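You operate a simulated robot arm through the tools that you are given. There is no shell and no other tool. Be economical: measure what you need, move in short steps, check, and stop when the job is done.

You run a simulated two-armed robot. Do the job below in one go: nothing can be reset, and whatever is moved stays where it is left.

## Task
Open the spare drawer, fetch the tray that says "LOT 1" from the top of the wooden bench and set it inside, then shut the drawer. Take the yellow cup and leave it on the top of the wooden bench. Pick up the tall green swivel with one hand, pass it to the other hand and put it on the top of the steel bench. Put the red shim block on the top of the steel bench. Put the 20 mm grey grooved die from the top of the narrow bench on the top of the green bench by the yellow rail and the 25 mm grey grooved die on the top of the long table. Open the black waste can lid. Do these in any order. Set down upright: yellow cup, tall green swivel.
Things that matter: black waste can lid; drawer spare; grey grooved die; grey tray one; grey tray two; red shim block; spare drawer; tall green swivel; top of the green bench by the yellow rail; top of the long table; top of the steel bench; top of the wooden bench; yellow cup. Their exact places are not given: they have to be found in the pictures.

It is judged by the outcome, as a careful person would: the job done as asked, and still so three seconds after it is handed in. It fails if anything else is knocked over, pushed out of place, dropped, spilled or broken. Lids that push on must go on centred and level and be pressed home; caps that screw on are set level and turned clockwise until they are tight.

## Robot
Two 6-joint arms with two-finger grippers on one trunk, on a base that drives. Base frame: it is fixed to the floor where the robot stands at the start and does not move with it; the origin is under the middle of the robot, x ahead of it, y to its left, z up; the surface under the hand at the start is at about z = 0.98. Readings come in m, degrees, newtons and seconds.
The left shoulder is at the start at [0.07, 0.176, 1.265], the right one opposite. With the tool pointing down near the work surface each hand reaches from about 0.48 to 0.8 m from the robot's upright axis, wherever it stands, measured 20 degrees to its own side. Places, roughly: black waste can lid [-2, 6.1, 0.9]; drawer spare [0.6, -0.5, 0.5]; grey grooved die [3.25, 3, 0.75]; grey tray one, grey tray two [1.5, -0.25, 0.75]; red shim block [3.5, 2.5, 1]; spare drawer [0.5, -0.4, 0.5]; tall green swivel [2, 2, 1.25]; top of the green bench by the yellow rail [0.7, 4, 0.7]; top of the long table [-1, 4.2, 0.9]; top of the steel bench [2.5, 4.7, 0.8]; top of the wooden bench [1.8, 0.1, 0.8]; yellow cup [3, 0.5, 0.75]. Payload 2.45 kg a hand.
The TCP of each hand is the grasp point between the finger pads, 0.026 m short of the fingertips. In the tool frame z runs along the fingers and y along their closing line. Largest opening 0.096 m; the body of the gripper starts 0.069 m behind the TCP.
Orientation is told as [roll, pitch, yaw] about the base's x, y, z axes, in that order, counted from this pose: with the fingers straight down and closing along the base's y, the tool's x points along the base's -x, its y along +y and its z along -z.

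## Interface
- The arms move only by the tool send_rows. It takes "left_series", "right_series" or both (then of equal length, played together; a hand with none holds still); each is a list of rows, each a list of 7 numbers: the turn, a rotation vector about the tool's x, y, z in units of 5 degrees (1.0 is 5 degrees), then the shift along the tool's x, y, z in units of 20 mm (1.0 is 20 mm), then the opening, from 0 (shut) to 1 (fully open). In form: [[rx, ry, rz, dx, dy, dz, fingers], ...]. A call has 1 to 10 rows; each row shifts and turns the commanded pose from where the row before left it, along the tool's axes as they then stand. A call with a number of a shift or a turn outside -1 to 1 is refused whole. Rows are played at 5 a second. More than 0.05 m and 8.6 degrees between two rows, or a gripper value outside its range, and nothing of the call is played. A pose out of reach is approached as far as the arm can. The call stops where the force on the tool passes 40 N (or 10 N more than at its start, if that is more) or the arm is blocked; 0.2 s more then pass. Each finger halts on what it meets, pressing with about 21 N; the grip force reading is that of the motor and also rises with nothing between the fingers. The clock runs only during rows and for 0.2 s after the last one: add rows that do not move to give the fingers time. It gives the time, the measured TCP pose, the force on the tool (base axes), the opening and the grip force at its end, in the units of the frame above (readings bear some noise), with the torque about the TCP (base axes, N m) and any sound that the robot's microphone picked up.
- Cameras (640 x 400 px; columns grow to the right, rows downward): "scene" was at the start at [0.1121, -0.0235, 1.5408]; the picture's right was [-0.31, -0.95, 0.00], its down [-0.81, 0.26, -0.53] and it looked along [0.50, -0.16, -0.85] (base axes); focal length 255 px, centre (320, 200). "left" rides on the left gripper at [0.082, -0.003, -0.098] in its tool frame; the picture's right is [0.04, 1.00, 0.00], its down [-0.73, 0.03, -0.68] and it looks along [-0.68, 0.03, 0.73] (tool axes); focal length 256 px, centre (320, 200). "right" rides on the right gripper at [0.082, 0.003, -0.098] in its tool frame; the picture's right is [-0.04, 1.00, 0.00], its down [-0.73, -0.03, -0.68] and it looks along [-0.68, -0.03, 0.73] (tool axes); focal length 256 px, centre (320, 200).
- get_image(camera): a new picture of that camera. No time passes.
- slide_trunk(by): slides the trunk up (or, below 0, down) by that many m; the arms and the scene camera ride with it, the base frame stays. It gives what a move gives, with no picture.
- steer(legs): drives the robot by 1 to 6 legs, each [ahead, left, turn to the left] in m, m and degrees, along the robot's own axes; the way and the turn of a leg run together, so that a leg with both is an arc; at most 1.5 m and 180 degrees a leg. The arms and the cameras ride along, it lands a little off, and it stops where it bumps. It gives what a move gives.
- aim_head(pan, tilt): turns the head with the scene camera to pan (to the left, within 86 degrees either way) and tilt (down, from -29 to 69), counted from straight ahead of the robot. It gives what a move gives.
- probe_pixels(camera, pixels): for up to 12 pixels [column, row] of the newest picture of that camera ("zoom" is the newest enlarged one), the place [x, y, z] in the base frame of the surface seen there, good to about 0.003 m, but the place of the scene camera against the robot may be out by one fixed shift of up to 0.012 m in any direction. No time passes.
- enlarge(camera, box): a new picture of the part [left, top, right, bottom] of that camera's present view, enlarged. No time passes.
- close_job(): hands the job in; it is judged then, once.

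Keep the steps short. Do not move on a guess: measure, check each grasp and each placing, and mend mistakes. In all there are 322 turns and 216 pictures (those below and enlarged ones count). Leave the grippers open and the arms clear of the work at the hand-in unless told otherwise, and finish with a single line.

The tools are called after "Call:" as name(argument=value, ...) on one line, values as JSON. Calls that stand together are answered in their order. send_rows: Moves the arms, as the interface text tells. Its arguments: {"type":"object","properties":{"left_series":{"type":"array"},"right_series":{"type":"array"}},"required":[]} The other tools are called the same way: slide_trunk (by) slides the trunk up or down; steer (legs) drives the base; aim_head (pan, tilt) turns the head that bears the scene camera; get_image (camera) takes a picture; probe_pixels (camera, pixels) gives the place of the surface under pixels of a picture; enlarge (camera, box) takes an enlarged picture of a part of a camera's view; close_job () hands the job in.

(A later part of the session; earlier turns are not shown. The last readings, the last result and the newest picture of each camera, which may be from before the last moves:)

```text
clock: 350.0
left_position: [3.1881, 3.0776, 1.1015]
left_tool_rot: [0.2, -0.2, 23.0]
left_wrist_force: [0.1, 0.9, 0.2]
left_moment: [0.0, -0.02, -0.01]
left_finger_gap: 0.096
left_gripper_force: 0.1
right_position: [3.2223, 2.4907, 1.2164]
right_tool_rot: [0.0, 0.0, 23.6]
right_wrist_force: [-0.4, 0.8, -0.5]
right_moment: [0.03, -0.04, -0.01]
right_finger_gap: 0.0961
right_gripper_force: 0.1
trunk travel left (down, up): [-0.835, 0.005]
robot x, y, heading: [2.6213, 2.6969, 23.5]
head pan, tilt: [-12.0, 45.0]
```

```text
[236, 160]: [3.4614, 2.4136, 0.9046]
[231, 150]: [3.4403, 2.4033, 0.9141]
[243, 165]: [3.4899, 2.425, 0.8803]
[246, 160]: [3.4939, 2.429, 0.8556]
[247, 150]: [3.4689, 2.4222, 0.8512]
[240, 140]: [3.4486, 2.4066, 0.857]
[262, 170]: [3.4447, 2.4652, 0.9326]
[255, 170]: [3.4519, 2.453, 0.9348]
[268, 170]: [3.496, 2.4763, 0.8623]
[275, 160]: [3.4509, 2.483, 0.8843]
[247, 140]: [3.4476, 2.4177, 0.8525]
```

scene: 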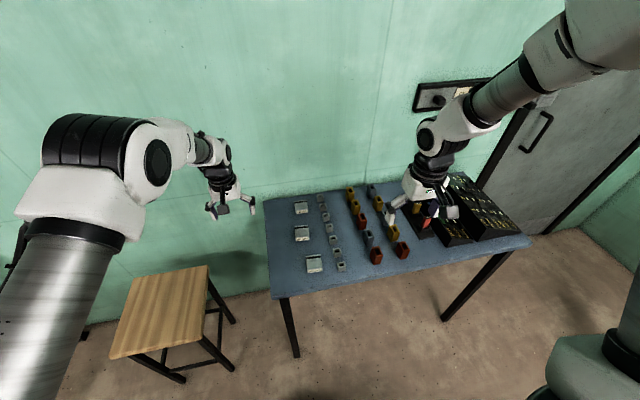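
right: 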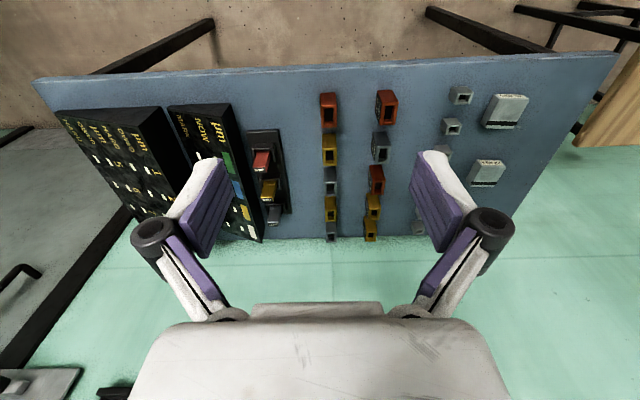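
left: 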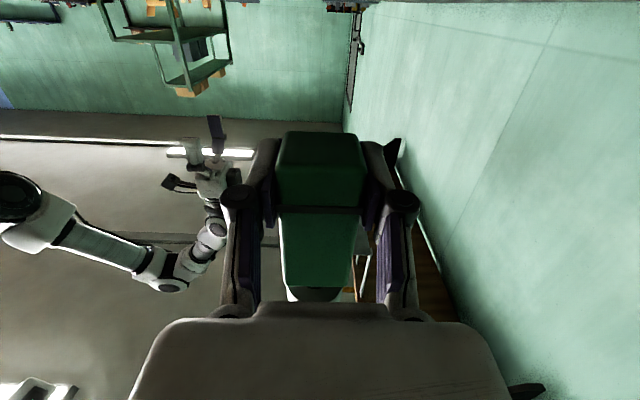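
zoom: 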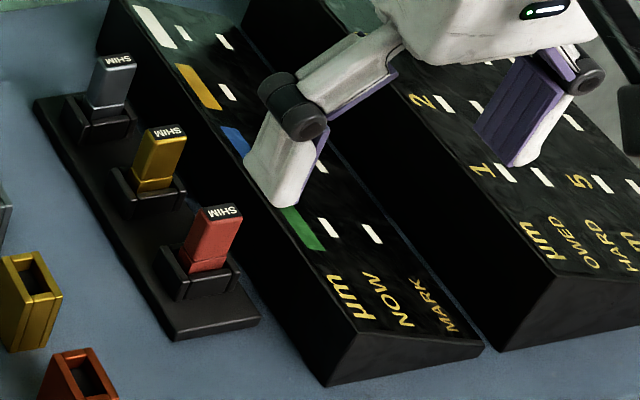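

Shim centre about (3.451, 2.461), 29 mm wide, top z 0.934; the chart wall is 40 mm to its right, so I'll come down with narrowed fingers. I'll strafe right 0.25 m and line up.

Call:
steer(legs=[[0, -0.25, 0]])

Call:
send_rows(right_series=[[0, 0, 0, -1, 0.6, 0.9, 0.6], [0, 0, 0, -1, 0.6, 0.9, 0.6], [0, 0, 0, -1, 0.6, 0.9, 0.6], [0, 0, 0, -1, 0.6, 0.9, 0.6], [0, 0, 0, -1, 0.6, 0.9, 0.6], [0, 0, 0, -1, 0.6, 0.9, 0.6], [0, 0, 0, -1, 0.6, 0.9, 0.6], [0, 0, 0, -1, 0.6, 0.9, 0.6]])

Call:
get_image(camera="right")

```text
clock: 351.8
left_position: [3.2866, 2.8519, 1.1014]
left_tool_rot: [0.0, -0.2, 22.8]
left_wrist_force: [0.3, 0.6, -0.4]
left_moment: [-0.04, -0.01, -0.02]
left_finger_gap: 0.096
left_gripper_force: 0.0
right_position: [3.3187, 2.2653, 1.2162]
right_tool_rot: [-0.1, 0.1, 23.5]
right_wrist_force: [0.6, -0.1, -0.1]
right_moment: [-0.01, -0.04, 0.01]
right_finger_gap: 0.096
right_gripper_force: 0.0
trunk travel left (down, up): [-0.835, 0.005]
robot x, y, heading: [2.7179, 2.4662, 23.3]
head pan, tilt: [-12.0, 45.0]
```

```text
clock: 353.6
left_position: [3.288, 2.8521, 1.0999]
left_tool_rot: [0.1, -0.2, 22.8]
left_wrist_force: [0.8, -0.4, 0.1]
left_moment: [0.0, 0.04, -0.02]
left_finger_gap: 0.096
left_gripper_force: 0.0
right_position: [3.4267, 2.4154, 1.0736]
right_tool_rot: [-0.1, 0.0, 23.4]
right_wrist_force: [-0.1, 0.8, -0.5]
right_moment: [0.02, 0.0, -0.01]
right_finger_gap: 0.0577
right_gripper_force: 0.1
trunk travel left (down, up): [-0.835, 0.005]
robot x, y, heading: [2.7192, 2.4667, 23.2]
head pan, tilt: [-12.0, 45.0]
```

```text
104 pictures are left
```

right: 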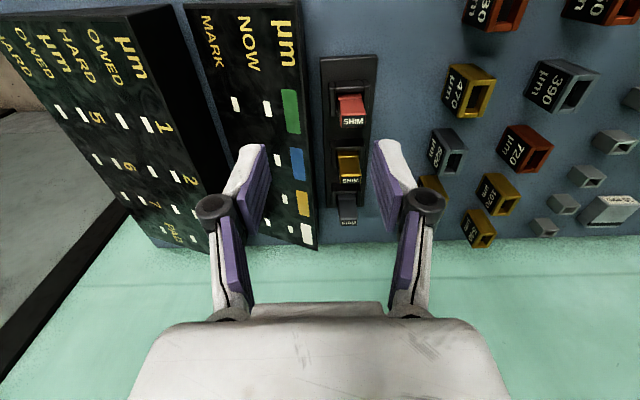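

Call:
probe_pixels(camera="right", pixels=[[353, 121], [341, 121], [365, 121], [353, 117], [353, 125], [351, 105], [340, 105], [363, 105], [312, 110], [305, 140], [350, 163]])

Call:
enlarge(camera="right", box=[310, 50, 400, 230])

```text
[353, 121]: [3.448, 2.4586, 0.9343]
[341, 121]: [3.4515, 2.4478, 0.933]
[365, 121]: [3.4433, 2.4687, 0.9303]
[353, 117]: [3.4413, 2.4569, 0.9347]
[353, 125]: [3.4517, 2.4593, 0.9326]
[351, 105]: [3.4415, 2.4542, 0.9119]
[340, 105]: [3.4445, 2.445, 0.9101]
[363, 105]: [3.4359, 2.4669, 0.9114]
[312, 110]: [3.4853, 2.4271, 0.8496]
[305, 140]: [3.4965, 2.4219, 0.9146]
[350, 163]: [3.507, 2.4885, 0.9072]
```

```text
2.22 times, centred on (355, 140) of right
```

zoom: 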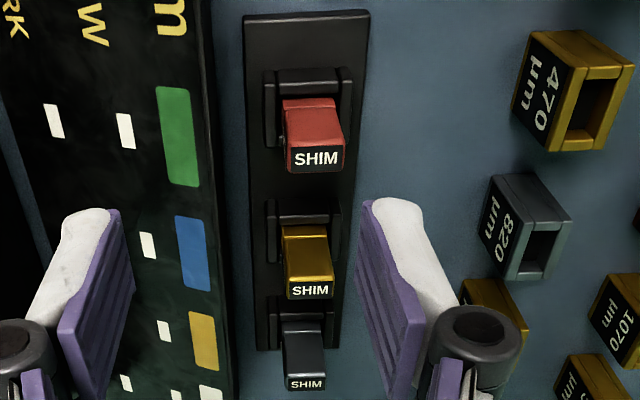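

Call:
send_rows(right_series=[[0, 0, 0, -0.92, 0.79, 0.5, 0.47], [0, 0, 0, -0.92, 0.79, 0.5, 0.47], [0, 0, 0, 0, 0, 1, 0.47], [0, 0, 0, 0, 0, 1, 0.47], [0, 0, 0, 0, 0, 1, 0.47], [0, 0, 0, 0, 0, 0.5, 0.47]])

Call:
get_image(camera="right")

```text
clock: 355.0
left_position: [3.2872, 2.8501, 1.1014]
left_tool_rot: [0.2, -0.2, 22.7]
left_wrist_force: [-0.2, -0.2, 0.7]
left_moment: [0.02, -0.01, 0.04]
left_finger_gap: 0.0959
left_gripper_force: 0.1
right_position: [3.4494, 2.4578, 0.9835]
right_tool_rot: [0.0, 0.0, 23.4]
right_wrist_force: [0.4, -0.5, -0.2]
right_moment: [0.03, 0.02, -0.02]
right_finger_gap: 0.0449
right_gripper_force: 0.1
trunk travel left (down, up): [-0.835, 0.005]
robot x, y, heading: [2.7184, 2.4669, 23.5]
head pan, tilt: [-12.0, 45.0]
```

```text
102 pictures are left
```

right: 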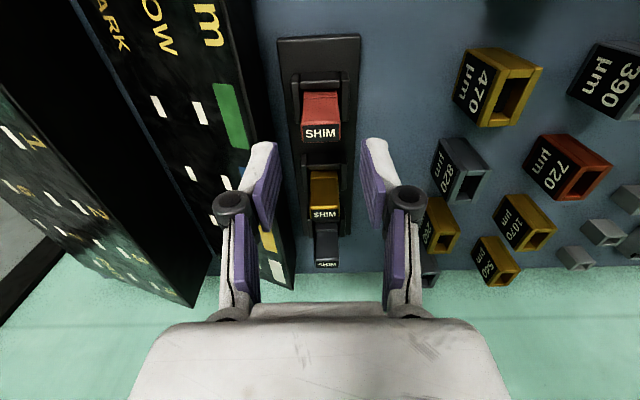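

Aligned (column 321). I'll descend 61 mm and close.

Call:
send_rows(right_series=[[0, 0, 0, 0, 0, 0.8, 0.47], [0, 0, 0, 0, 0, 0.8, 0.47], [0, 0, 0, 0, 0, 0.8, 0.47], [0, 0, 0, 0, 0, 0.65, 0.47], [0, 0, 0, 0, 0, 0, 0.2], [0, 0, 0, 0, 0, 0, 0.1], [0, 0, 0, 0, 0, 0, 0.1]])

Call:
get_image(camera="right")

```text
clock: 356.6
left_position: [3.2871, 2.8501, 1.1]
left_tool_rot: [0.3, -0.2, 22.9]
left_wrist_force: [0.1, 0.3, 0.4]
left_moment: [-0.04, 0.04, 0.01]
left_finger_gap: 0.0959
left_gripper_force: 0.1
right_position: [3.4487, 2.4579, 0.9238]
right_tool_rot: [-0.1, 0.0, 23.4]
right_wrist_force: [-0.5, 0.7, 0.1]
right_moment: [0.0, -0.01, 0.0]
right_finger_gap: 0.0252
right_gripper_force: 21.3
trunk travel left (down, up): [-0.835, 0.005]
robot x, y, heading: [2.72, 2.4664, 23.3]
head pan, tilt: [-12.0, 45.0]
```

```text
101 pictures are left
```

right: 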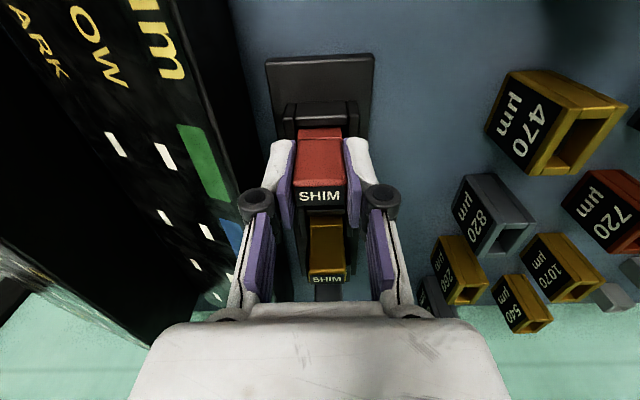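

Gripped at 25 mm. I'll lift straight up out of the pocket.

Call:
send_rows(right_series=[[0, 0, 0, 0, 0, -0.4, 0.1], [0, 0, 0, 0, 0, -0.4, 0.1], [0, 0, 0, 0, 0, -0.5, 0.1], [0, 0, 0, 0, 0, -0.5, 0.1], [0, 0, 0, 0, 0, -1, 0.1], [0, 0, 0, 0, 0, -1, 0.1], [0, 0, 0, 0, 0, -1, 0.1], [0, 0, 0, 0, 0, -1, 0.1], [0, 0, 0, 0, 0, -1, 0.1]])

Call:
get_image(camera="right")

```text
clock: 358.6
left_position: [3.2873, 2.8498, 1.1015]
left_tool_rot: [0.2, -0.3, 22.8]
left_wrist_force: [0.3, 0.2, -0.7]
left_moment: [0.0, 0.02, -0.06]
left_finger_gap: 0.0962
left_gripper_force: 0.0
right_position: [3.4496, 2.4597, 1.0584]
right_tool_rot: [-0.1, 0.1, 23.4]
right_wrist_force: [-0.1, 0.4, -0.5]
right_moment: [0.02, -0.01, -0.02]
right_finger_gap: 0.0251
right_gripper_force: 21.1
trunk travel left (down, up): [-0.835, 0.005]
robot x, y, heading: [2.7201, 2.4709, 23.4]
head pan, tilt: [-12.0, 45.0]
```

```text
100 pictures are left
```

right: 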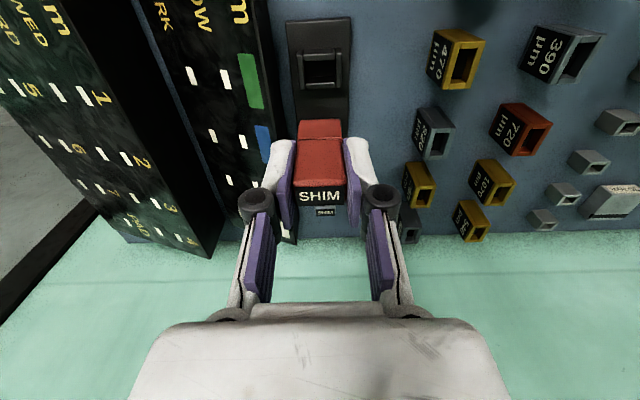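

The shim is free. I'll drive back around to the steel bench's right end.

Call:
steer(legs=[[-0.08, 0, 0], [0, 1.0, 0], [-0.31, 0.56, 0]])

Call:
slide_trunk(by=-0.1)

Call:
aim_head(pan=0, tilt=40)

Call:
get_image(camera="scene")

```text
clock: 367.6
left_position: [2.3198, 4.1304, 1.1019]
left_tool_rot: [0.2, -0.2, 22.6]
left_wrist_force: [0.4, -0.5, -0.7]
left_moment: [-0.03, 0.0, -0.04]
left_finger_gap: 0.0962
left_gripper_force: 0.0
right_position: [2.4826, 3.7389, 1.0579]
right_tool_rot: [0.1, 0.1, 23.2]
right_wrist_force: [1.4, 0.1, -0.9]
right_moment: [0.0, 0.0, -0.01]
right_finger_gap: 0.0252
right_gripper_force: 20.9
trunk travel left (down, up): [-0.835, 0.005]
robot x, y, heading: [1.7523, 3.7518, 23.2]
head pan, tilt: [-12.0, 45.0]
```

```text
clock: 369.0
left_position: [2.3197, 4.1316, 1.0013]
left_tool_rot: [0.2, -0.2, 22.6]
left_wrist_force: [0.2, 1.2, 0.5]
left_moment: [-0.04, -0.03, -0.01]
left_finger_gap: 0.0959
left_gripper_force: 0.0
right_position: [2.4799, 3.7396, 0.9592]
right_tool_rot: [0.0, 0.0, 23.2]
right_wrist_force: [0.8, -0.2, -0.5]
right_moment: [0.02, -0.01, 0.0]
right_finger_gap: 0.0249
right_gripper_force: 21.4
trunk travel left (down, up): [-0.735, 0.105]
robot x, y, heading: [1.7511, 3.7523, 23.3]
head pan, tilt: [-12.0, 45.0]
```

```text
clock: 369.7
left_position: [2.3191, 4.1306, 0.9998]
left_tool_rot: [0.1, -0.2, 22.5]
left_wrist_force: [0.3, 0.2, -0.7]
left_moment: [0.0, 0.0, 0.03]
left_finger_gap: 0.0963
left_gripper_force: 0.3
right_position: [2.48, 3.7384, 0.9584]
right_tool_rot: [-0.2, -0.1, 23.2]
right_wrist_force: [-0.4, 0.1, -0.8]
right_moment: [0.02, 0.03, 0.01]
right_finger_gap: 0.0251
right_gripper_force: 20.7
trunk travel left (down, up): [-0.735, 0.105]
robot x, y, heading: [1.7515, 3.7508, 23.1]
head pan, tilt: [0.0, 40.0]
```

```text
99 pictures are left
```

scene: 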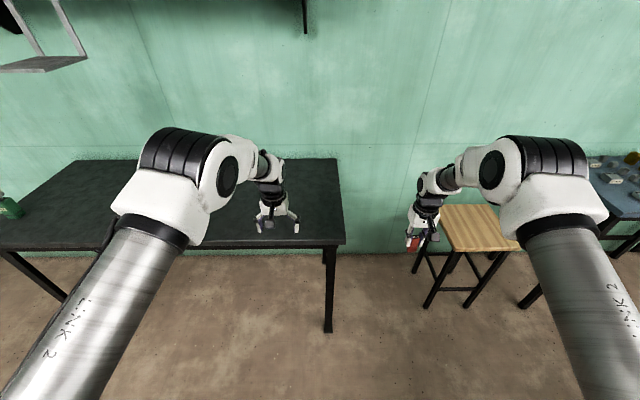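

I'll move left 0.32 m, then ahead 0.32 m so the shim is over the bench's right end.

Call:
steer(legs=[[0, 0.323, 0.6], [0.318, 0, 0]])

Call:
get_image(camera="scene")

Call:
get_image(camera="right")

```text
clock: 373.6
left_position: [2.4676, 4.5731, 1.0006]
left_tool_rot: [0.1, -0.3, 23.8]
left_wrist_force: [-0.5, 0.1, 0.6]
left_moment: [0.01, -0.03, -0.02]
left_finger_gap: 0.0958
left_gripper_force: 0.0
right_position: [2.6361, 4.1855, 0.9593]
right_tool_rot: [-0.1, 0.0, 24.4]
right_wrist_force: [-0.3, -0.3, -0.6]
right_moment: [-0.01, -0.01, -0.01]
right_finger_gap: 0.025
right_gripper_force: 20.8
trunk travel left (down, up): [-0.735, 0.105]
robot x, y, heading: [1.9085, 4.1832, 24.6]
head pan, tilt: [0.0, 40.0]
```

```text
98 pictures are left
```

scene: 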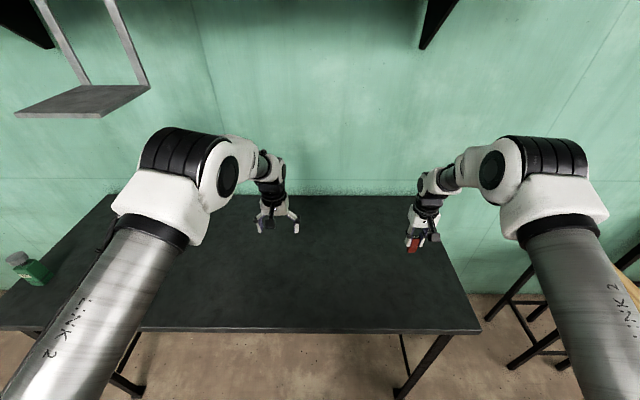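

```text
97 pictures are left
```

right: 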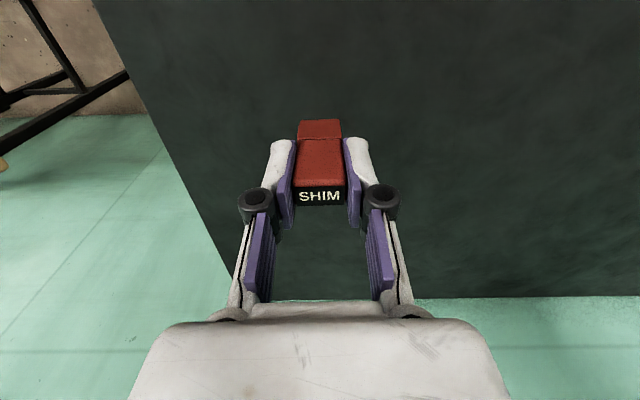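

Over free bench surface. I descend in small steps till contact.

Call:
send_rows(right_series=[[0, 0, 0, 0, 0, 0.5, 0.1], [0, 0, 0, 0, 0, 0.5, 0.1], [0, 0, 0, 0, 0, 0.4, 0.1], [0, 0, 0, 0, 0, 0.2, 0.1], [0, 0, 0, 0, 0, 0.2, 0.1], [0, 0, 0, 0, 0, 0.2, 0.1], [0, 0, 0, 0, 0, 0, 0.1]])

Call:
send_rows(right_series=[[0, 0, 0, 0, 0, 0.15, 0.1], [0, 0, 0, 0, 0, 0.15, 0.1], [0, 0, 0, 0, 0, 0.15, 0.1], [0, 0, 0, 0, 0, 0, 0.1]])

```text
clock: 375.2
left_position: [2.4675, 4.5732, 1.0016]
left_tool_rot: [0.2, -0.2, 23.8]
left_wrist_force: [-0.1, 0.5, 0.7]
left_moment: [-0.02, 0.01, 0.02]
left_finger_gap: 0.0962
left_gripper_force: 0.0
right_position: [2.6353, 4.1862, 0.9196]
right_tool_rot: [-0.1, 0.1, 24.4]
right_wrist_force: [0.2, 0.6, -0.6]
right_moment: [-0.02, 0.02, 0.0]
right_finger_gap: 0.0248
right_gripper_force: 20.6
trunk travel left (down, up): [-0.735, 0.105]
robot x, y, heading: [1.9067, 4.1825, 24.0]
head pan, tilt: [0.0, 40.0]
```

```text
clock: 376.2
left_position: [2.4662, 4.5735, 1.001]
left_tool_rot: [0.2, -0.2, 23.8]
left_wrist_force: [-0.4, 0.1, -0.4]
left_moment: [-0.02, 0.0, -0.02]
left_finger_gap: 0.0961
left_gripper_force: 0.1
right_position: [2.6363, 4.1849, 0.9115]
right_tool_rot: [-0.1, 0.0, 24.4]
right_wrist_force: [1.1, 0.7, 3.0]
right_moment: [-0.03, -0.01, 0.02]
right_finger_gap: 0.0253
right_gripper_force: 21.0
trunk travel left (down, up): [-0.735, 0.105]
robot x, y, heading: [1.9057, 4.1774, 24.4]
head pan, tilt: [0.0, 40.0]
```

Contact at z 0.911. I'll open gently and rise.

Call:
send_rows(right_series=[[0, 0, 0, 0, 0, 0.05, 0.1], [0, 0, 0, 0, 0, 0, 0.35], [0, 0, 0, 0, 0, 0, 0.6], [0, 0, 0, 0, 0, 0, 0.6], [0, 0, 0, 0, 0, -0.5, 0.6], [0, 0, 0, 0, 0, -1, 0.6], [0, 0, 0, 0, 0, -1, 0.6], [0, 0, 0, 0, 0, -1, 0.6], [0, 0, 0, 0, 0, -1, 0.6]])

Call:
get_image(camera="right")

```text
clock: 378.2
left_position: [2.467, 4.5744, 1.0015]
left_tool_rot: [0.2, -0.4, 23.8]
left_wrist_force: [-1.1, 0.8, -0.5]
left_moment: [-0.02, -0.03, -0.01]
left_finger_gap: 0.096
left_gripper_force: 0.1
right_position: [2.6373, 4.185, 0.9989]
right_tool_rot: [-0.2, 0.0, 24.4]
right_wrist_force: [-0.7, -0.2, 0.8]
right_moment: [0.01, -0.01, 0.01]
right_finger_gap: 0.0577
right_gripper_force: 0.1
trunk travel left (down, up): [-0.735, 0.105]
robot x, y, heading: [1.9051, 4.1798, 24.3]
head pan, tilt: [0.0, 40.0]
```

```text
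96 pictures are left
```

right: 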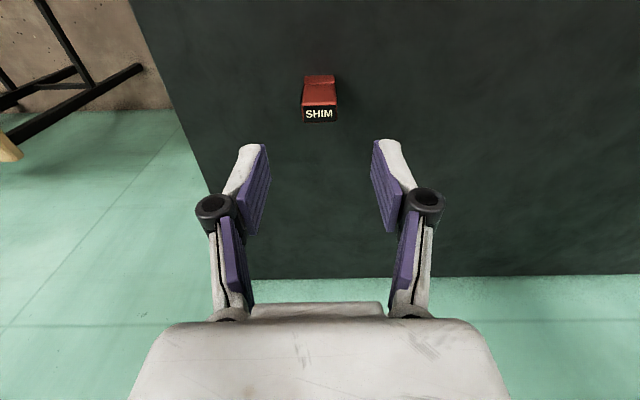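

Shim stands on the steel bench. Now back to the narrow bench for the dies.

Call:
slide_trunk(by=0.1)

Call:
steer(legs=[[-0.32, 0, 0], [0, -0.32, 0], [0.31, -0.56, 0], [0, -0.5, 0]])

Call:
aim_head(pan=-10, tilt=45)

Call:
get_image(camera="scene")

Call:
get_image(camera="right")

```text
clock: 379.5
left_position: [2.467, 4.5734, 1.1002]
left_tool_rot: [0.2, -0.2, 23.7]
left_wrist_force: [-0.9, 0.4, -1.2]
left_moment: [0.02, 0.01, -0.04]
left_finger_gap: 0.0959
left_gripper_force: 0.1
right_position: [2.6376, 4.1871, 1.0977]
right_tool_rot: [0.0, 0.0, 24.4]
right_wrist_force: [-0.3, 0.0, 0.5]
right_moment: [-0.02, 0.0, 0.02]
right_finger_gap: 0.0577
right_gripper_force: 0.0
trunk travel left (down, up): [-0.835, 0.005]
robot x, y, heading: [1.9058, 4.1771, 24.1]
head pan, tilt: [0.0, 40.0]
```

```text
clock: 389.2
left_position: [3.033, 3.311, 1.1018]
left_tool_rot: [0.0, -0.3, 23.9]
left_wrist_force: [-0.5, 1.1, 0.3]
left_moment: [0.0, -0.04, 0.0]
left_finger_gap: 0.0963
left_gripper_force: 0.1
right_position: [3.2054, 2.9235, 1.0976]
right_tool_rot: [-0.1, 0.0, 24.7]
right_wrist_force: [0.4, 0.6, -0.4]
right_moment: [-0.02, 0.03, 0.02]
right_finger_gap: 0.0575
right_gripper_force: 0.0
trunk travel left (down, up): [-0.835, 0.005]
robot x, y, heading: [2.4717, 2.915, 24.6]
head pan, tilt: [0.0, 40.0]
```

```text
clock: 389.9
left_position: [3.0342, 3.3101, 1.1002]
left_tool_rot: [0.3, -0.2, 24.0]
left_wrist_force: [-0.2, -0.5, 0.2]
left_moment: [-0.01, 0.02, 0.0]
left_finger_gap: 0.0958
left_gripper_force: 0.2
right_position: [3.2042, 2.9231, 1.0975]
right_tool_rot: [0.0, 0.1, 24.5]
right_wrist_force: [0.4, -0.8, 0.1]
right_moment: [0.03, 0.01, 0.01]
right_finger_gap: 0.0575
right_gripper_force: 0.1
trunk travel left (down, up): [-0.835, 0.005]
robot x, y, heading: [2.4712, 2.9183, 24.5]
head pan, tilt: [-10.0, 45.0]
```

```text
95 pictures are left
```

scene: 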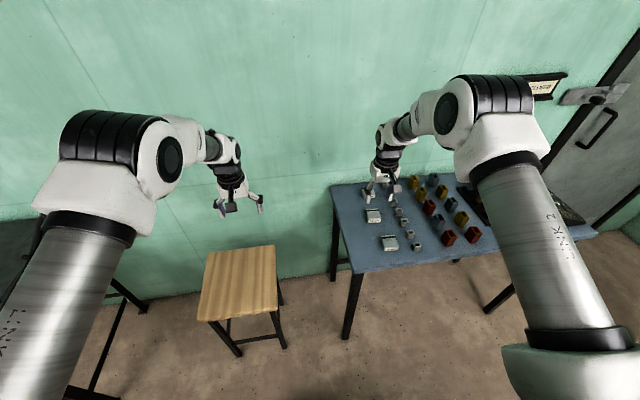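

```text
94 pictures are left
```

right: 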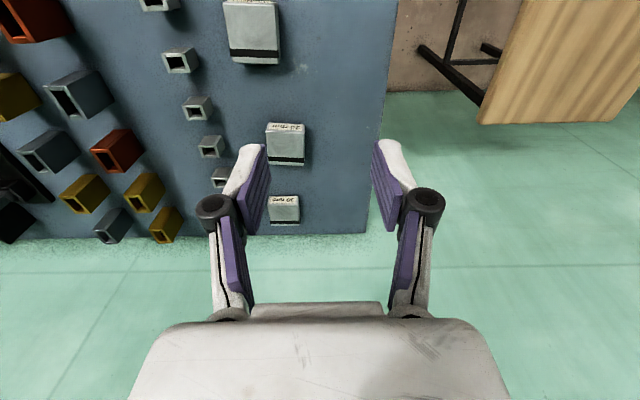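

I'll probe the 25 mm (252,30) and 20 mm (286,145) dies.

Call:
probe_pixels(camera="right", pixels=[[252, 30], [230, 10], [275, 8], [233, 58], [277, 60], [252, 58], [286, 140], [268, 128], [303, 128], [268, 160], [304, 160], [320, 100]])

Call:
enlarge(camera="right", box=[210, 0, 330, 240])

```text
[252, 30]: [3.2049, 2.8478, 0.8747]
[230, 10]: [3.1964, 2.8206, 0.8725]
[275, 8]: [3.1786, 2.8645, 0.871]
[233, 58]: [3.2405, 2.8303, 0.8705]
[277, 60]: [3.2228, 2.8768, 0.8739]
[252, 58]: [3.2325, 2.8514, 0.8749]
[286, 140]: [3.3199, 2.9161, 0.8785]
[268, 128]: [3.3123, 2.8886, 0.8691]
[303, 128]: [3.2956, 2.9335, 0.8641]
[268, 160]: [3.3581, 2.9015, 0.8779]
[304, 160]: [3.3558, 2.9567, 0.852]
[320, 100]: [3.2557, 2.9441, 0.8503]
```

```text
1.67 times, centred on (270, 120) of right
```

zoom: 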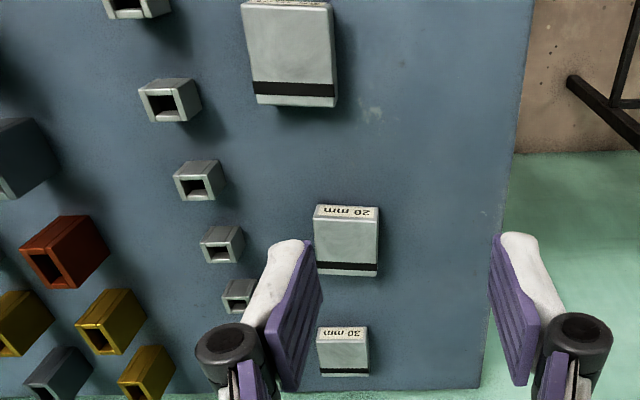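

25 mm die centre (3.212, 2.850), 20 mm die (3.330, 2.923), tops at 0.875. Right hand takes the 25 mm die first.

Call:
send_rows(right_series=[[0, 0, 0.2, 0.29, -0.87, 0.6, 0.78], [0, 0, 0, 0.29, -0.87, 1, 0.78], [0, 0, 0, 0.29, -0.87, 1, 0.78], [0, 0, 0, 0.29, -0.87, 1, 0.78], [0, 0, 0, 0, 0, 1, 0.78], [0, 0, 0, 0, 0, 1, 0.78], [0, 0, 0, 0, 0, 1, 0.78], [0, 0, 0, 0, 0, 1, 0.78]])

Call:
get_image(camera="right")

```text
clock: 391.7
left_position: [3.0344, 3.3107, 1.1022]
left_tool_rot: [0.1, -0.2, 23.9]
left_wrist_force: [0.4, 0.5, 0.8]
left_moment: [0.01, 0.03, -0.02]
left_finger_gap: 0.0958
left_gripper_force: 0.1
right_position: [3.2119, 2.8501, 0.9467]
right_tool_rot: [-0.1, 0.0, 23.5]
right_wrist_force: [0.1, -0.3, 0.1]
right_moment: [0.02, 0.01, 0.01]
right_finger_gap: 0.0744
right_gripper_force: 0.0
trunk travel left (down, up): [-0.835, 0.005]
robot x, y, heading: [2.4746, 2.9184, 24.6]
head pan, tilt: [-10.0, 45.0]
```

```text
92 pictures are left
```

right: 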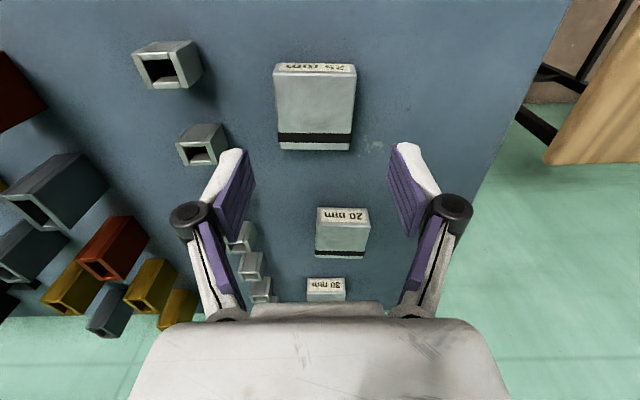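

Call:
send_rows(right_series=[[0, 0, 0, 0.3, -0.12, 0.6, 0.78], [0, 0, 0, 0, 0, 0.8, 0.78], [0, 0, 0, 0, 0, 0.8, 0.78], [0, 0, 0, 0, 0, 0.7, 0.78], [0, 0, 0, 0, 0, 0.35, 0.78], [0, 0, 0, 0, 0, 0, 0.5], [0, 0, 0, 0, 0, 0, 0.3], [0, 0, 0, 0, 0, 0, 0.3]])

Call:
get_image(camera="right")

```text
clock: 393.5
left_position: [3.034, 3.311, 1.1015]
left_tool_rot: [0.2, -0.1, 23.9]
left_wrist_force: [0.1, -0.1, 0.1]
left_moment: [-0.03, -0.02, 0.02]
left_finger_gap: 0.0959
left_gripper_force: 0.0
right_position: [3.2081, 2.8464, 0.8811]
right_tool_rot: [-0.1, 0.0, 23.6]
right_wrist_force: [2.5, -0.4, 2.7]
right_moment: [-0.17, 0.08, 0.07]
right_finger_gap: 0.0539
right_gripper_force: 20.7
trunk travel left (down, up): [-0.835, 0.005]
robot x, y, heading: [2.4726, 2.9193, 24.7]
head pan, tilt: [-10.0, 45.0]
```

```text
91 pictures are left
```

right: 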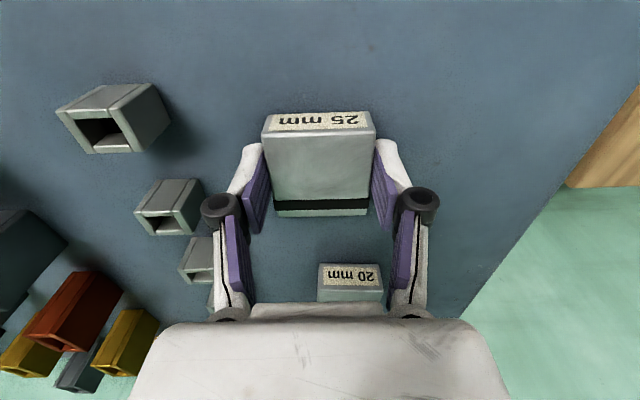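

Gripped (54 mm). I'll lift it.

Call:
send_rows(right_series=[[0, 0, 0, 0, 0, -0.4, 0.3], [0, 0, 0, 0, 0, -0.6, 0.3], [0, 0, 0, 0, 0, -1, 0.3], [0, 0, 0, 0, 0, -1, 0.3], [0, 0, 0, 0, 0, -1, 0.3], [0, 0, 0, 0, 0, -1, 0.3], [0, 0, 0, 0, 0, -1, 0.3], [0, 0, 0, 0, 0, -1, 0.3], [0, 0, 0, 0, 0, -1, 0.3], [0, 0, 0, 0, 0, -1, 0.3]])

Call:
get_image(camera="right")

```text
clock: 395.7
left_position: [3.0345, 3.3094, 1.1023]
left_tool_rot: [0.3, -0.2, 24.0]
left_wrist_force: [-0.5, -0.8, 0.5]
left_moment: [-0.01, -0.04, 0.02]
left_finger_gap: 0.0961
left_gripper_force: 0.1
right_position: [3.2056, 2.847, 1.0627]
right_tool_rot: [0.0, 0.0, 23.6]
right_wrist_force: [-0.5, -0.2, -4.8]
right_moment: [0.03, -0.01, 0.0]
right_finger_gap: 0.0538
right_gripper_force: 20.9
trunk travel left (down, up): [-0.835, 0.005]
robot x, y, heading: [2.4738, 2.9134, 24.6]
head pan, tilt: [-10.0, 45.0]
```

```text
90 pictures are left
```

right: 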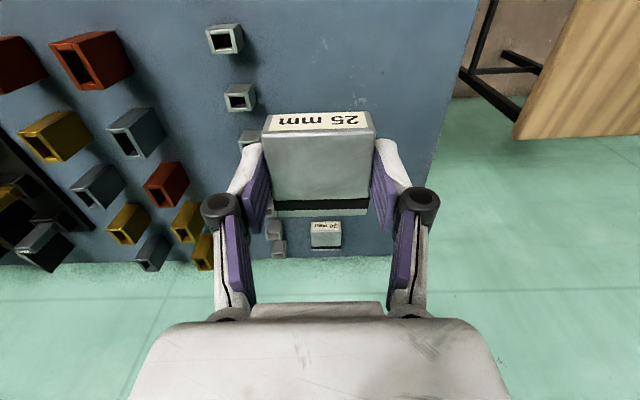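

Now the left hand: strafe right 0.47 m and forward 0.1 m.

Call:
steer(legs=[[0, -0.475, 0], [0.1, 0, -1]])

Call:
get_image(camera="left")

```text
clock: 399.3
left_position: [3.3312, 2.8993, 1.102]
left_tool_rot: [0.2, -0.4, 22.3]
left_wrist_force: [0.5, 0.2, -0.9]
left_moment: [0.05, -0.03, 0.0]
left_finger_gap: 0.0962
left_gripper_force: 0.0
right_position: [3.4901, 2.4297, 1.0627]
right_tool_rot: [0.0, 0.0, 22.0]
right_wrist_force: [-0.6, -0.1, -4.1]
right_moment: [-0.01, -0.01, 0.04]
right_finger_gap: 0.0539
right_gripper_force: 21.1
trunk travel left (down, up): [-0.835, 0.005]
robot x, y, heading: [2.7611, 2.5212, 23.1]
head pan, tilt: [-10.0, 45.0]
```

```text
89 pictures are left
```

left: 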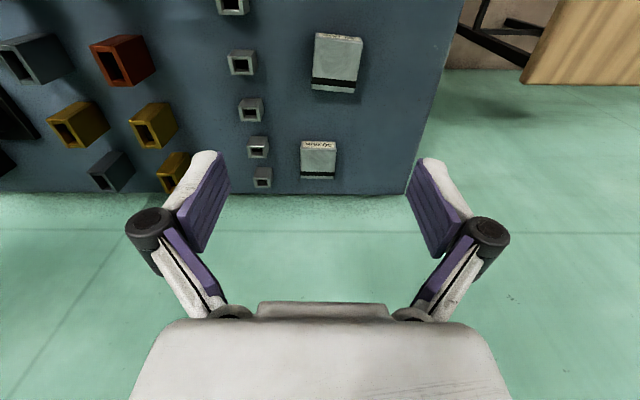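

Call:
enlarge(camera="left", box=[290, 20, 380, 190])

Call:
probe_pixels(camera="left", pixels=[[337, 60], [316, 45], [360, 47], [313, 85], [354, 88], [335, 80], [318, 160], [337, 42], [300, 60]])

```text
2.35 times, centred on (335, 105) of left
```

zoom: 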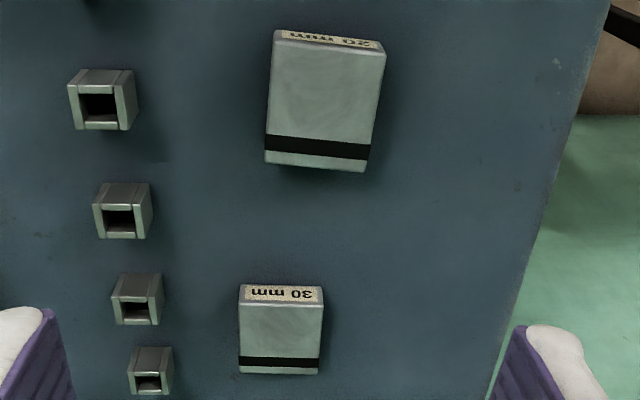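

```text
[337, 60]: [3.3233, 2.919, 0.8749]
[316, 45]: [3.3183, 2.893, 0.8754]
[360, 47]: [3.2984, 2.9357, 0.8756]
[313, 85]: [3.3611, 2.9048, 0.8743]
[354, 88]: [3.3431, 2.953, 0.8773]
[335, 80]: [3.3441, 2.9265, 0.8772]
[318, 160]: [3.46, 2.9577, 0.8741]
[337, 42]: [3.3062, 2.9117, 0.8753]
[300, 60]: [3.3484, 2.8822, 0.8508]
```

Call:
send_rows(left_series=[[0, 0, 0, -0.2, 0.54, 1, 0.8], [0, 0, 0, -0.2, 0.53, 1, 0.8], [0, 0, 0, 0, 0, 1, 0.8], [0, 0, 0, 0, 0, 1, 0.8], [0, 0, 0, 0, 0, 1, 0.8], [0, 0, 0, 0, 0, 1, 0.8], [0, 0, 0, 0, 0, 1, 0.8], [0, 0, 0, 0, 0, 0.8, 0.8]])

Call:
get_image(camera="left")

```text
clock: 401.1
left_position: [3.3312, 2.9249, 0.9441]
left_tool_rot: [0.2, -0.2, 22.3]
left_wrist_force: [-0.5, -0.2, 0.0]
left_moment: [0.0, -0.03, 0.03]
left_finger_gap: 0.0767
left_gripper_force: 0.1
right_position: [3.4927, 2.4318, 1.0616]
right_tool_rot: [-0.1, 0.1, 21.9]
right_wrist_force: [0.0, -0.3, -4.5]
right_moment: [-0.01, -0.02, -0.02]
right_finger_gap: 0.0537
right_gripper_force: 21.1
trunk travel left (down, up): [-0.835, 0.005]
robot x, y, heading: [2.7576, 2.5249, 22.9]
head pan, tilt: [-10.0, 45.0]
```

```text
87 pictures are left
```

left: 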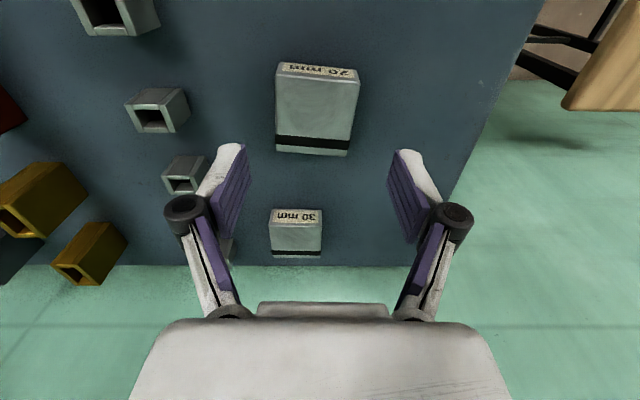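

Call:
send_rows(left_series=[[0, 0, 0, 0.25, -0.1, 0.6, 0.8], [0, 0, 0, 0, 0, 0.8, 0.8], [0, 0, 0, 0, 0, 0.8, 0.8], [0, 0, 0, 0, 0, 0.6, 0.8], [0, 0, 0, 0, 0, 0.35, 0.8], [0, 0, 0, 0, 0, 0, 0.5], [0, 0, 0, 0, 0, 0, 0.3], [0, 0, 0, 0, 0, 0, 0.3]])

Call:
send_rows(left_series=[[0, 0, 0, 0, 0, -0.4, 0.3], [0, 0, 0, 0, 0, -0.6, 0.3], [0, 0, 0, 0, 0, -1, 0.3], [0, 0, 0, 0, 0, -1, 0.3], [0, 0, 0, 0, 0, -1, 0.3], [0, 0, 0, 0, 0, -1, 0.3], [0, 0, 0, 0, 0, -1, 0.3], [0, 0, 0, 0, 0, -1, 0.3], [0, 0, 0, 0, 0, -1, 0.3], [0, 0, 0, 0, 0, -1, 0.3]])

Call:
get_image(camera="left")

```text
clock: 402.9
left_position: [3.3285, 2.9212, 0.883]
left_tool_rot: [0.2, -0.2, 22.3]
left_wrist_force: [1.1, 1.5, 2.4]
left_moment: [0.0, 0.21, -0.07]
left_finger_gap: 0.0538
left_gripper_force: 20.7
right_position: [3.4919, 2.4328, 1.061]
right_tool_rot: [-0.1, 0.1, 22.1]
right_wrist_force: [-0.2, -0.3, -4.7]
right_moment: [0.03, 0.04, 0.01]
right_finger_gap: 0.054
right_gripper_force: 21.0
trunk travel left (down, up): [-0.835, 0.005]
robot x, y, heading: [2.7618, 2.521, 23.2]
head pan, tilt: [-10.0, 45.0]
```

```text
clock: 405.1
left_position: [3.328, 2.9196, 1.0625]
left_tool_rot: [0.2, -0.1, 22.3]
left_wrist_force: [0.8, 0.3, -5.4]
left_moment: [-0.01, 0.03, 0.01]
left_finger_gap: 0.0539
left_gripper_force: 21.1
right_position: [3.4924, 2.4321, 1.0616]
right_tool_rot: [0.0, 0.0, 22.1]
right_wrist_force: [-0.1, -0.4, -5.0]
right_moment: [0.03, 0.0, 0.01]
right_finger_gap: 0.0538
right_gripper_force: 21.3
trunk travel left (down, up): [-0.835, 0.005]
robot x, y, heading: [2.7567, 2.5215, 23.0]
head pan, tilt: [-10.0, 45.0]
```

```text
86 pictures are left
```

left: 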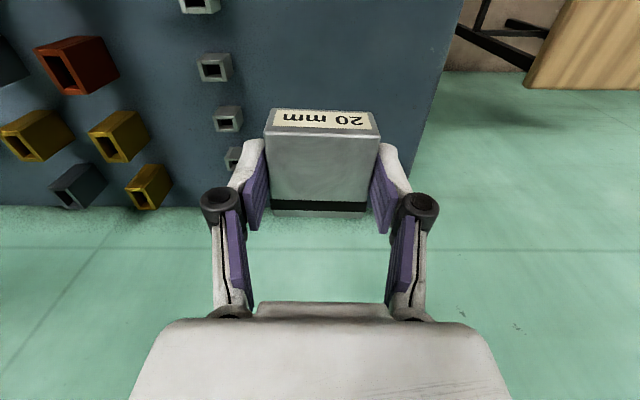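

Both dies are held. I'll drive back through the gap toward the green bench.

Call:
steer(legs=[[-0.1, 0, 0], [0, 1.05, 0], [-0.434, 0.351, 0]])

Call:
steer(legs=[[-0.996, -0.119, 0]])

Call:
aim_head(pan=75, tilt=30)

Call:
get_image(camera="scene")

```text
clock: 414.1
left_position: [2.3283, 4.0063, 1.0617]
left_tool_rot: [0.2, 0.0, 20.2]
left_wrist_force: [-0.2, 0.0, -4.9]
left_moment: [0.04, 0.03, 0.01]
left_finger_gap: 0.0536
left_gripper_force: 21.1
right_position: [2.4722, 3.5117, 1.0612]
right_tool_rot: [0.0, 0.1, 19.8]
right_wrist_force: [0.5, -0.3, -4.6]
right_moment: [0.0, 0.0, 0.02]
right_finger_gap: 0.0535
right_gripper_force: 20.9
trunk travel left (down, up): [-0.835, 0.005]
robot x, y, heading: [1.7465, 3.6266, 20.6]
head pan, tilt: [-10.0, 45.0]
```

```text
clock: 419.3
left_position: [1.4453, 3.539, 1.0618]
left_tool_rot: [0.2, 0.0, 18.5]
left_wrist_force: [0.3, 0.2, -5.2]
left_moment: [-0.02, 0.04, 0.04]
left_finger_gap: 0.054
left_gripper_force: 20.6
right_position: [1.5744, 3.041, 1.0612]
right_tool_rot: [-0.2, 0.1, 18.1]
right_wrist_force: [0.4, -0.7, -4.1]
right_moment: [-0.03, -0.03, -0.02]
right_finger_gap: 0.0539
right_gripper_force: 20.8
trunk travel left (down, up): [-0.835, 0.005]
robot x, y, heading: [0.8466, 3.1816, 18.8]
head pan, tilt: [-10.0, 45.0]
```

```text
clock: 420.9
left_position: [1.4446, 3.5383, 1.0612]
left_tool_rot: [0.2, -0.1, 18.5]
left_wrist_force: [0.3, -0.5, -5.3]
left_moment: [0.01, 0.0, -0.06]
left_finger_gap: 0.0537
left_gripper_force: 20.8
right_position: [1.5741, 3.0417, 1.062]
right_tool_rot: [-0.1, 0.2, 18.0]
right_wrist_force: [-0.8, -0.5, -4.9]
right_moment: [-0.02, 0.01, 0.03]
right_finger_gap: 0.0536
right_gripper_force: 20.9
trunk travel left (down, up): [-0.835, 0.005]
robot x, y, heading: [0.8509, 3.1784, 19.0]
head pan, tilt: [75.0, 30.0]
```

```text
85 pictures are left
```

scene: 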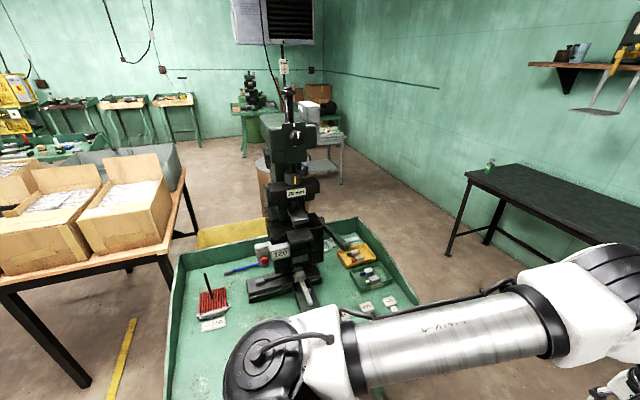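

I'll turn toward the green bench in two parts, backing off in between, for a clear view.

Call:
steer(legs=[[0, 0, 40], [-0.45, 0, 0], [0, 0, 40]])

Call:
aim_head(pan=0, tilt=35)

Call:
get_image(camera="scene")

```text
clock: 427.2
left_position: [0.3904, 3.4634, 1.0626]
left_tool_rot: [0.1, -0.2, 97.2]
left_wrist_force: [0.6, 1.7, -4.5]
left_moment: [0.0, -0.03, 0.01]
left_finger_gap: 0.054
left_gripper_force: 21.1
right_position: [0.9027, 3.495, 1.0613]
right_tool_rot: [0.0, 0.2, 96.9]
right_wrist_force: [-0.5, 0.0, -3.2]
right_moment: [0.01, -0.03, -0.01]
right_finger_gap: 0.0538
right_gripper_force: 21.2
trunk travel left (down, up): [-0.835, 0.005]
robot x, y, heading: [0.6231, 2.8142, 98.0]
head pan, tilt: [75.0, 30.0]
```

```text
clock: 428.7
left_position: [0.3882, 3.4637, 1.0618]
left_tool_rot: [0.2, -0.2, 97.3]
left_wrist_force: [-1.2, -0.8, -5.6]
left_moment: [-0.02, 0.01, 0.02]
left_finger_gap: 0.0537
left_gripper_force: 20.5
right_position: [0.9013, 3.4945, 1.0604]
right_tool_rot: [-0.1, 0.2, 96.9]
right_wrist_force: [0.8, -0.9, -2.4]
right_moment: [0.01, 0.01, 0.02]
right_finger_gap: 0.0541
right_gripper_force: 21.1
trunk travel left (down, up): [-0.835, 0.005]
robot x, y, heading: [0.6237, 2.8104, 97.8]
head pan, tilt: [0.0, 35.0]
```

```text
84 pictures are left
```

scene: 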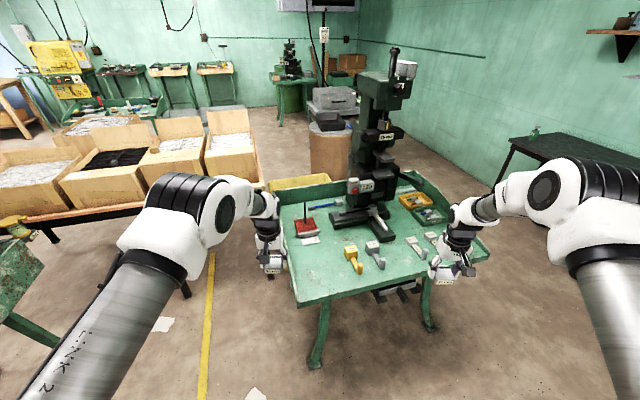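

Call:
probe_pixels(camera="scene", pixels=[[316, 270], [300, 300], [440, 275], [283, 240], [330, 262], [320, 285], [308, 240], [352, 262], [345, 280], [400, 280], [290, 265]])

Call:
enlarge(camera="scene", box=[270, 180, 460, 305])

```text
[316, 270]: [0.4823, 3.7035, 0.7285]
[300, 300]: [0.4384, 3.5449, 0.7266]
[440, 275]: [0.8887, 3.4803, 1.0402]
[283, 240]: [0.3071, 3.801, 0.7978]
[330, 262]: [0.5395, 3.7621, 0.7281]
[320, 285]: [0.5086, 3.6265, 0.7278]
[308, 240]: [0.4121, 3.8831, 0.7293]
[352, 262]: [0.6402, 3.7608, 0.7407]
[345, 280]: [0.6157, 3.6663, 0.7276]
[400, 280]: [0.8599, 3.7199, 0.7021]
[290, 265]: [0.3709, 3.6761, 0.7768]
```

```text
3.20 times, centred on (365, 242) of scene
```

zoom: 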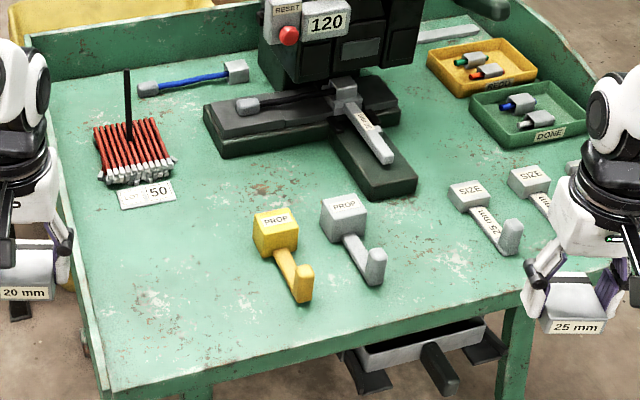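

A free spot is at (0.485, 3.72), table z about 0.735. I'll move right 0.13 and ahead 0.24, then lower.

Call:
steer(legs=[[0, -0.13, 0], [0.24, 0, 0]])

Call:
slide_trunk(by=-0.16)

Call:
get_image(camera="left")

Call:
get_image(camera="scene")

```text
clock: 431.3
left_position: [0.485, 3.7152, 1.0645]
left_tool_rot: [0.1, -0.2, 97.5]
left_wrist_force: [-0.5, 0.0, -5.1]
left_moment: [0.02, -0.02, 0.0]
left_finger_gap: 0.0537
left_gripper_force: 20.9
right_position: [0.9985, 3.7492, 1.0617]
right_tool_rot: [0.0, -0.1, 97.1]
right_wrist_force: [0.5, -0.2, -3.9]
right_moment: [0.05, -0.04, -0.01]
right_finger_gap: 0.0538
right_gripper_force: 21.4
trunk travel left (down, up): [-0.835, 0.005]
robot x, y, heading: [0.7297, 3.0644, 98.4]
head pan, tilt: [0.0, 35.0]
```

```text
clock: 433.2
left_position: [0.4853, 3.7154, 0.902]
left_tool_rot: [0.1, -0.3, 97.5]
left_wrist_force: [-0.1, -0.7, -5.1]
left_moment: [0.02, 0.04, -0.01]
left_finger_gap: 0.0537
left_gripper_force: 21.0
right_position: [0.9984, 3.7513, 0.9014]
right_tool_rot: [0.0, 0.1, 97.2]
right_wrist_force: [0.0, 0.0, -3.7]
right_moment: [-0.02, -0.01, -0.01]
right_finger_gap: 0.0537
right_gripper_force: 21.0
trunk travel left (down, up): [-0.675, 0.165]
robot x, y, heading: [0.7245, 3.0678, 98.2]
head pan, tilt: [0.0, 35.0]
```

```text
82 pictures are left
```

left: 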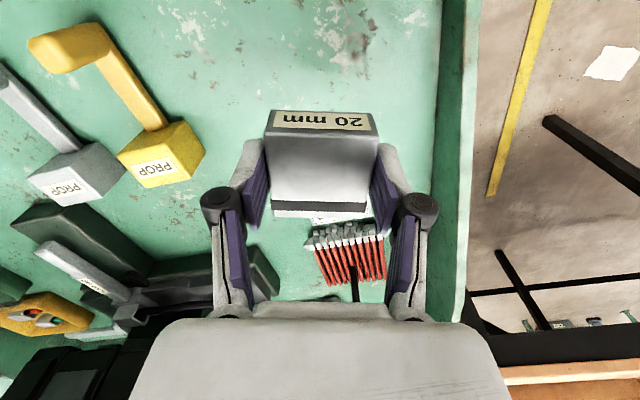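

```text
81 pictures are left
```

scene: 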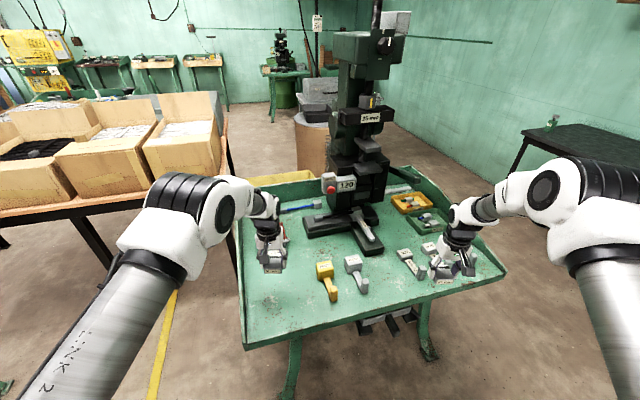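

Clear below. I'll descend the left hand 0.115 m, then in fine steps.

Call:
send_rows(left_series=[[0, 0, 0, 0, 0, 0.8, 0.3], [0, 0, 0, 0, 0, 1, 0.3], [0, 0, 0, 0, 0, 1, 0.3], [0, 0, 0, 0, 0, 1, 0.3], [0, 0, 0, 0, 0, 1, 0.3], [0, 0, 0, 0, 0, 0.8, 0.3], [0, 0, 0, 0, 0, 0, 0.3]])

Call:
send_rows(left_series=[[0, 0, 0, 0, 0, 0.2, 0.3], [0, 0, 0, 0, 0, 0.2, 0.3], [0, 0, 0, 0, 0, 0.2, 0.3], [0, 0, 0, 0, 0, 0, 0.3]])

```text
clock: 434.8
left_position: [0.4859, 3.7163, 0.7899]
left_tool_rot: [0.2, -0.2, 97.6]
left_wrist_force: [-1.4, 0.0, -4.5]
left_moment: [-0.03, 0.03, -0.01]
left_finger_gap: 0.0538
left_gripper_force: 20.9
right_position: [0.9976, 3.7498, 0.9014]
right_tool_rot: [0.0, 0.1, 97.2]
right_wrist_force: [0.6, -0.3, -5.2]
right_moment: [0.0, 0.02, 0.02]
right_finger_gap: 0.0539
right_gripper_force: 21.2
trunk travel left (down, up): [-0.675, 0.165]
robot x, y, heading: [0.7274, 3.0658, 97.9]
head pan, tilt: [0.0, 35.0]
```

```text
clock: 435.8
left_position: [0.4846, 3.7184, 0.778]
left_tool_rot: [0.3, -0.2, 97.6]
left_wrist_force: [-0.2, 0.4, -4.4]
left_moment: [-0.01, -0.03, 0.0]
left_finger_gap: 0.0539
left_gripper_force: 21.4
right_position: [0.9985, 3.7504, 0.9024]
right_tool_rot: [0.0, 0.1, 97.2]
right_wrist_force: [0.6, -0.3, -3.7]
right_moment: [-0.03, -0.02, 0.03]
right_finger_gap: 0.0538
right_gripper_force: 21.3
trunk travel left (down, up): [-0.675, 0.165]
robot x, y, heading: [0.7257, 3.0633, 98.0]
head pan, tilt: [0.0, 35.0]
```

Call:
send_rows(left_series=[[0, 0, 0, 0, 0, 0.15, 0.3], [0, 0, 0, 0, 0, 0.15, 0.3], [0, 0, 0, 0, 0, 0, 0.3]])

Call:
send_rows(left_series=[[0, 0, 0, 0, 0, 0.15, 0.3], [0, 0, 0, 0, 0, 0, 0.3]])

```text
clock: 436.6
left_position: [0.4855, 3.7179, 0.772]
left_tool_rot: [0.2, -0.3, 97.6]
left_wrist_force: [0.7, 1.2, 5.2]
left_moment: [-0.22, -0.12, 0.03]
left_finger_gap: 0.0536
left_gripper_force: 20.8
right_position: [0.9979, 3.7512, 0.9021]
right_tool_rot: [0.0, 0.1, 97.3]
right_wrist_force: [-0.2, -0.2, -3.2]
right_moment: [-0.05, -0.01, 0.01]
right_finger_gap: 0.0538
right_gripper_force: 20.9
trunk travel left (down, up): [-0.675, 0.165]
robot x, y, heading: [0.7286, 3.0656, 98.2]
head pan, tilt: [0.0, 35.0]
```

```text
clock: 437.2
left_position: [0.4844, 3.716, 0.7698]
left_tool_rot: [0.2, -0.3, 97.6]
left_wrist_force: [1.2, 3.0, 11.0]
left_moment: [-0.08, -0.08, 0.02]
left_finger_gap: 0.0538
left_gripper_force: 20.9
right_position: [0.9986, 3.7495, 0.9018]
right_tool_rot: [0.1, 0.0, 97.3]
right_wrist_force: [-0.5, 0.0, -4.7]
right_moment: [0.01, -0.01, -0.02]
right_finger_gap: 0.0537
right_gripper_force: 20.8
trunk travel left (down, up): [-0.675, 0.165]
robot x, y, heading: [0.7286, 3.066, 98.2]
head pan, tilt: [0.0, 35.0]
```

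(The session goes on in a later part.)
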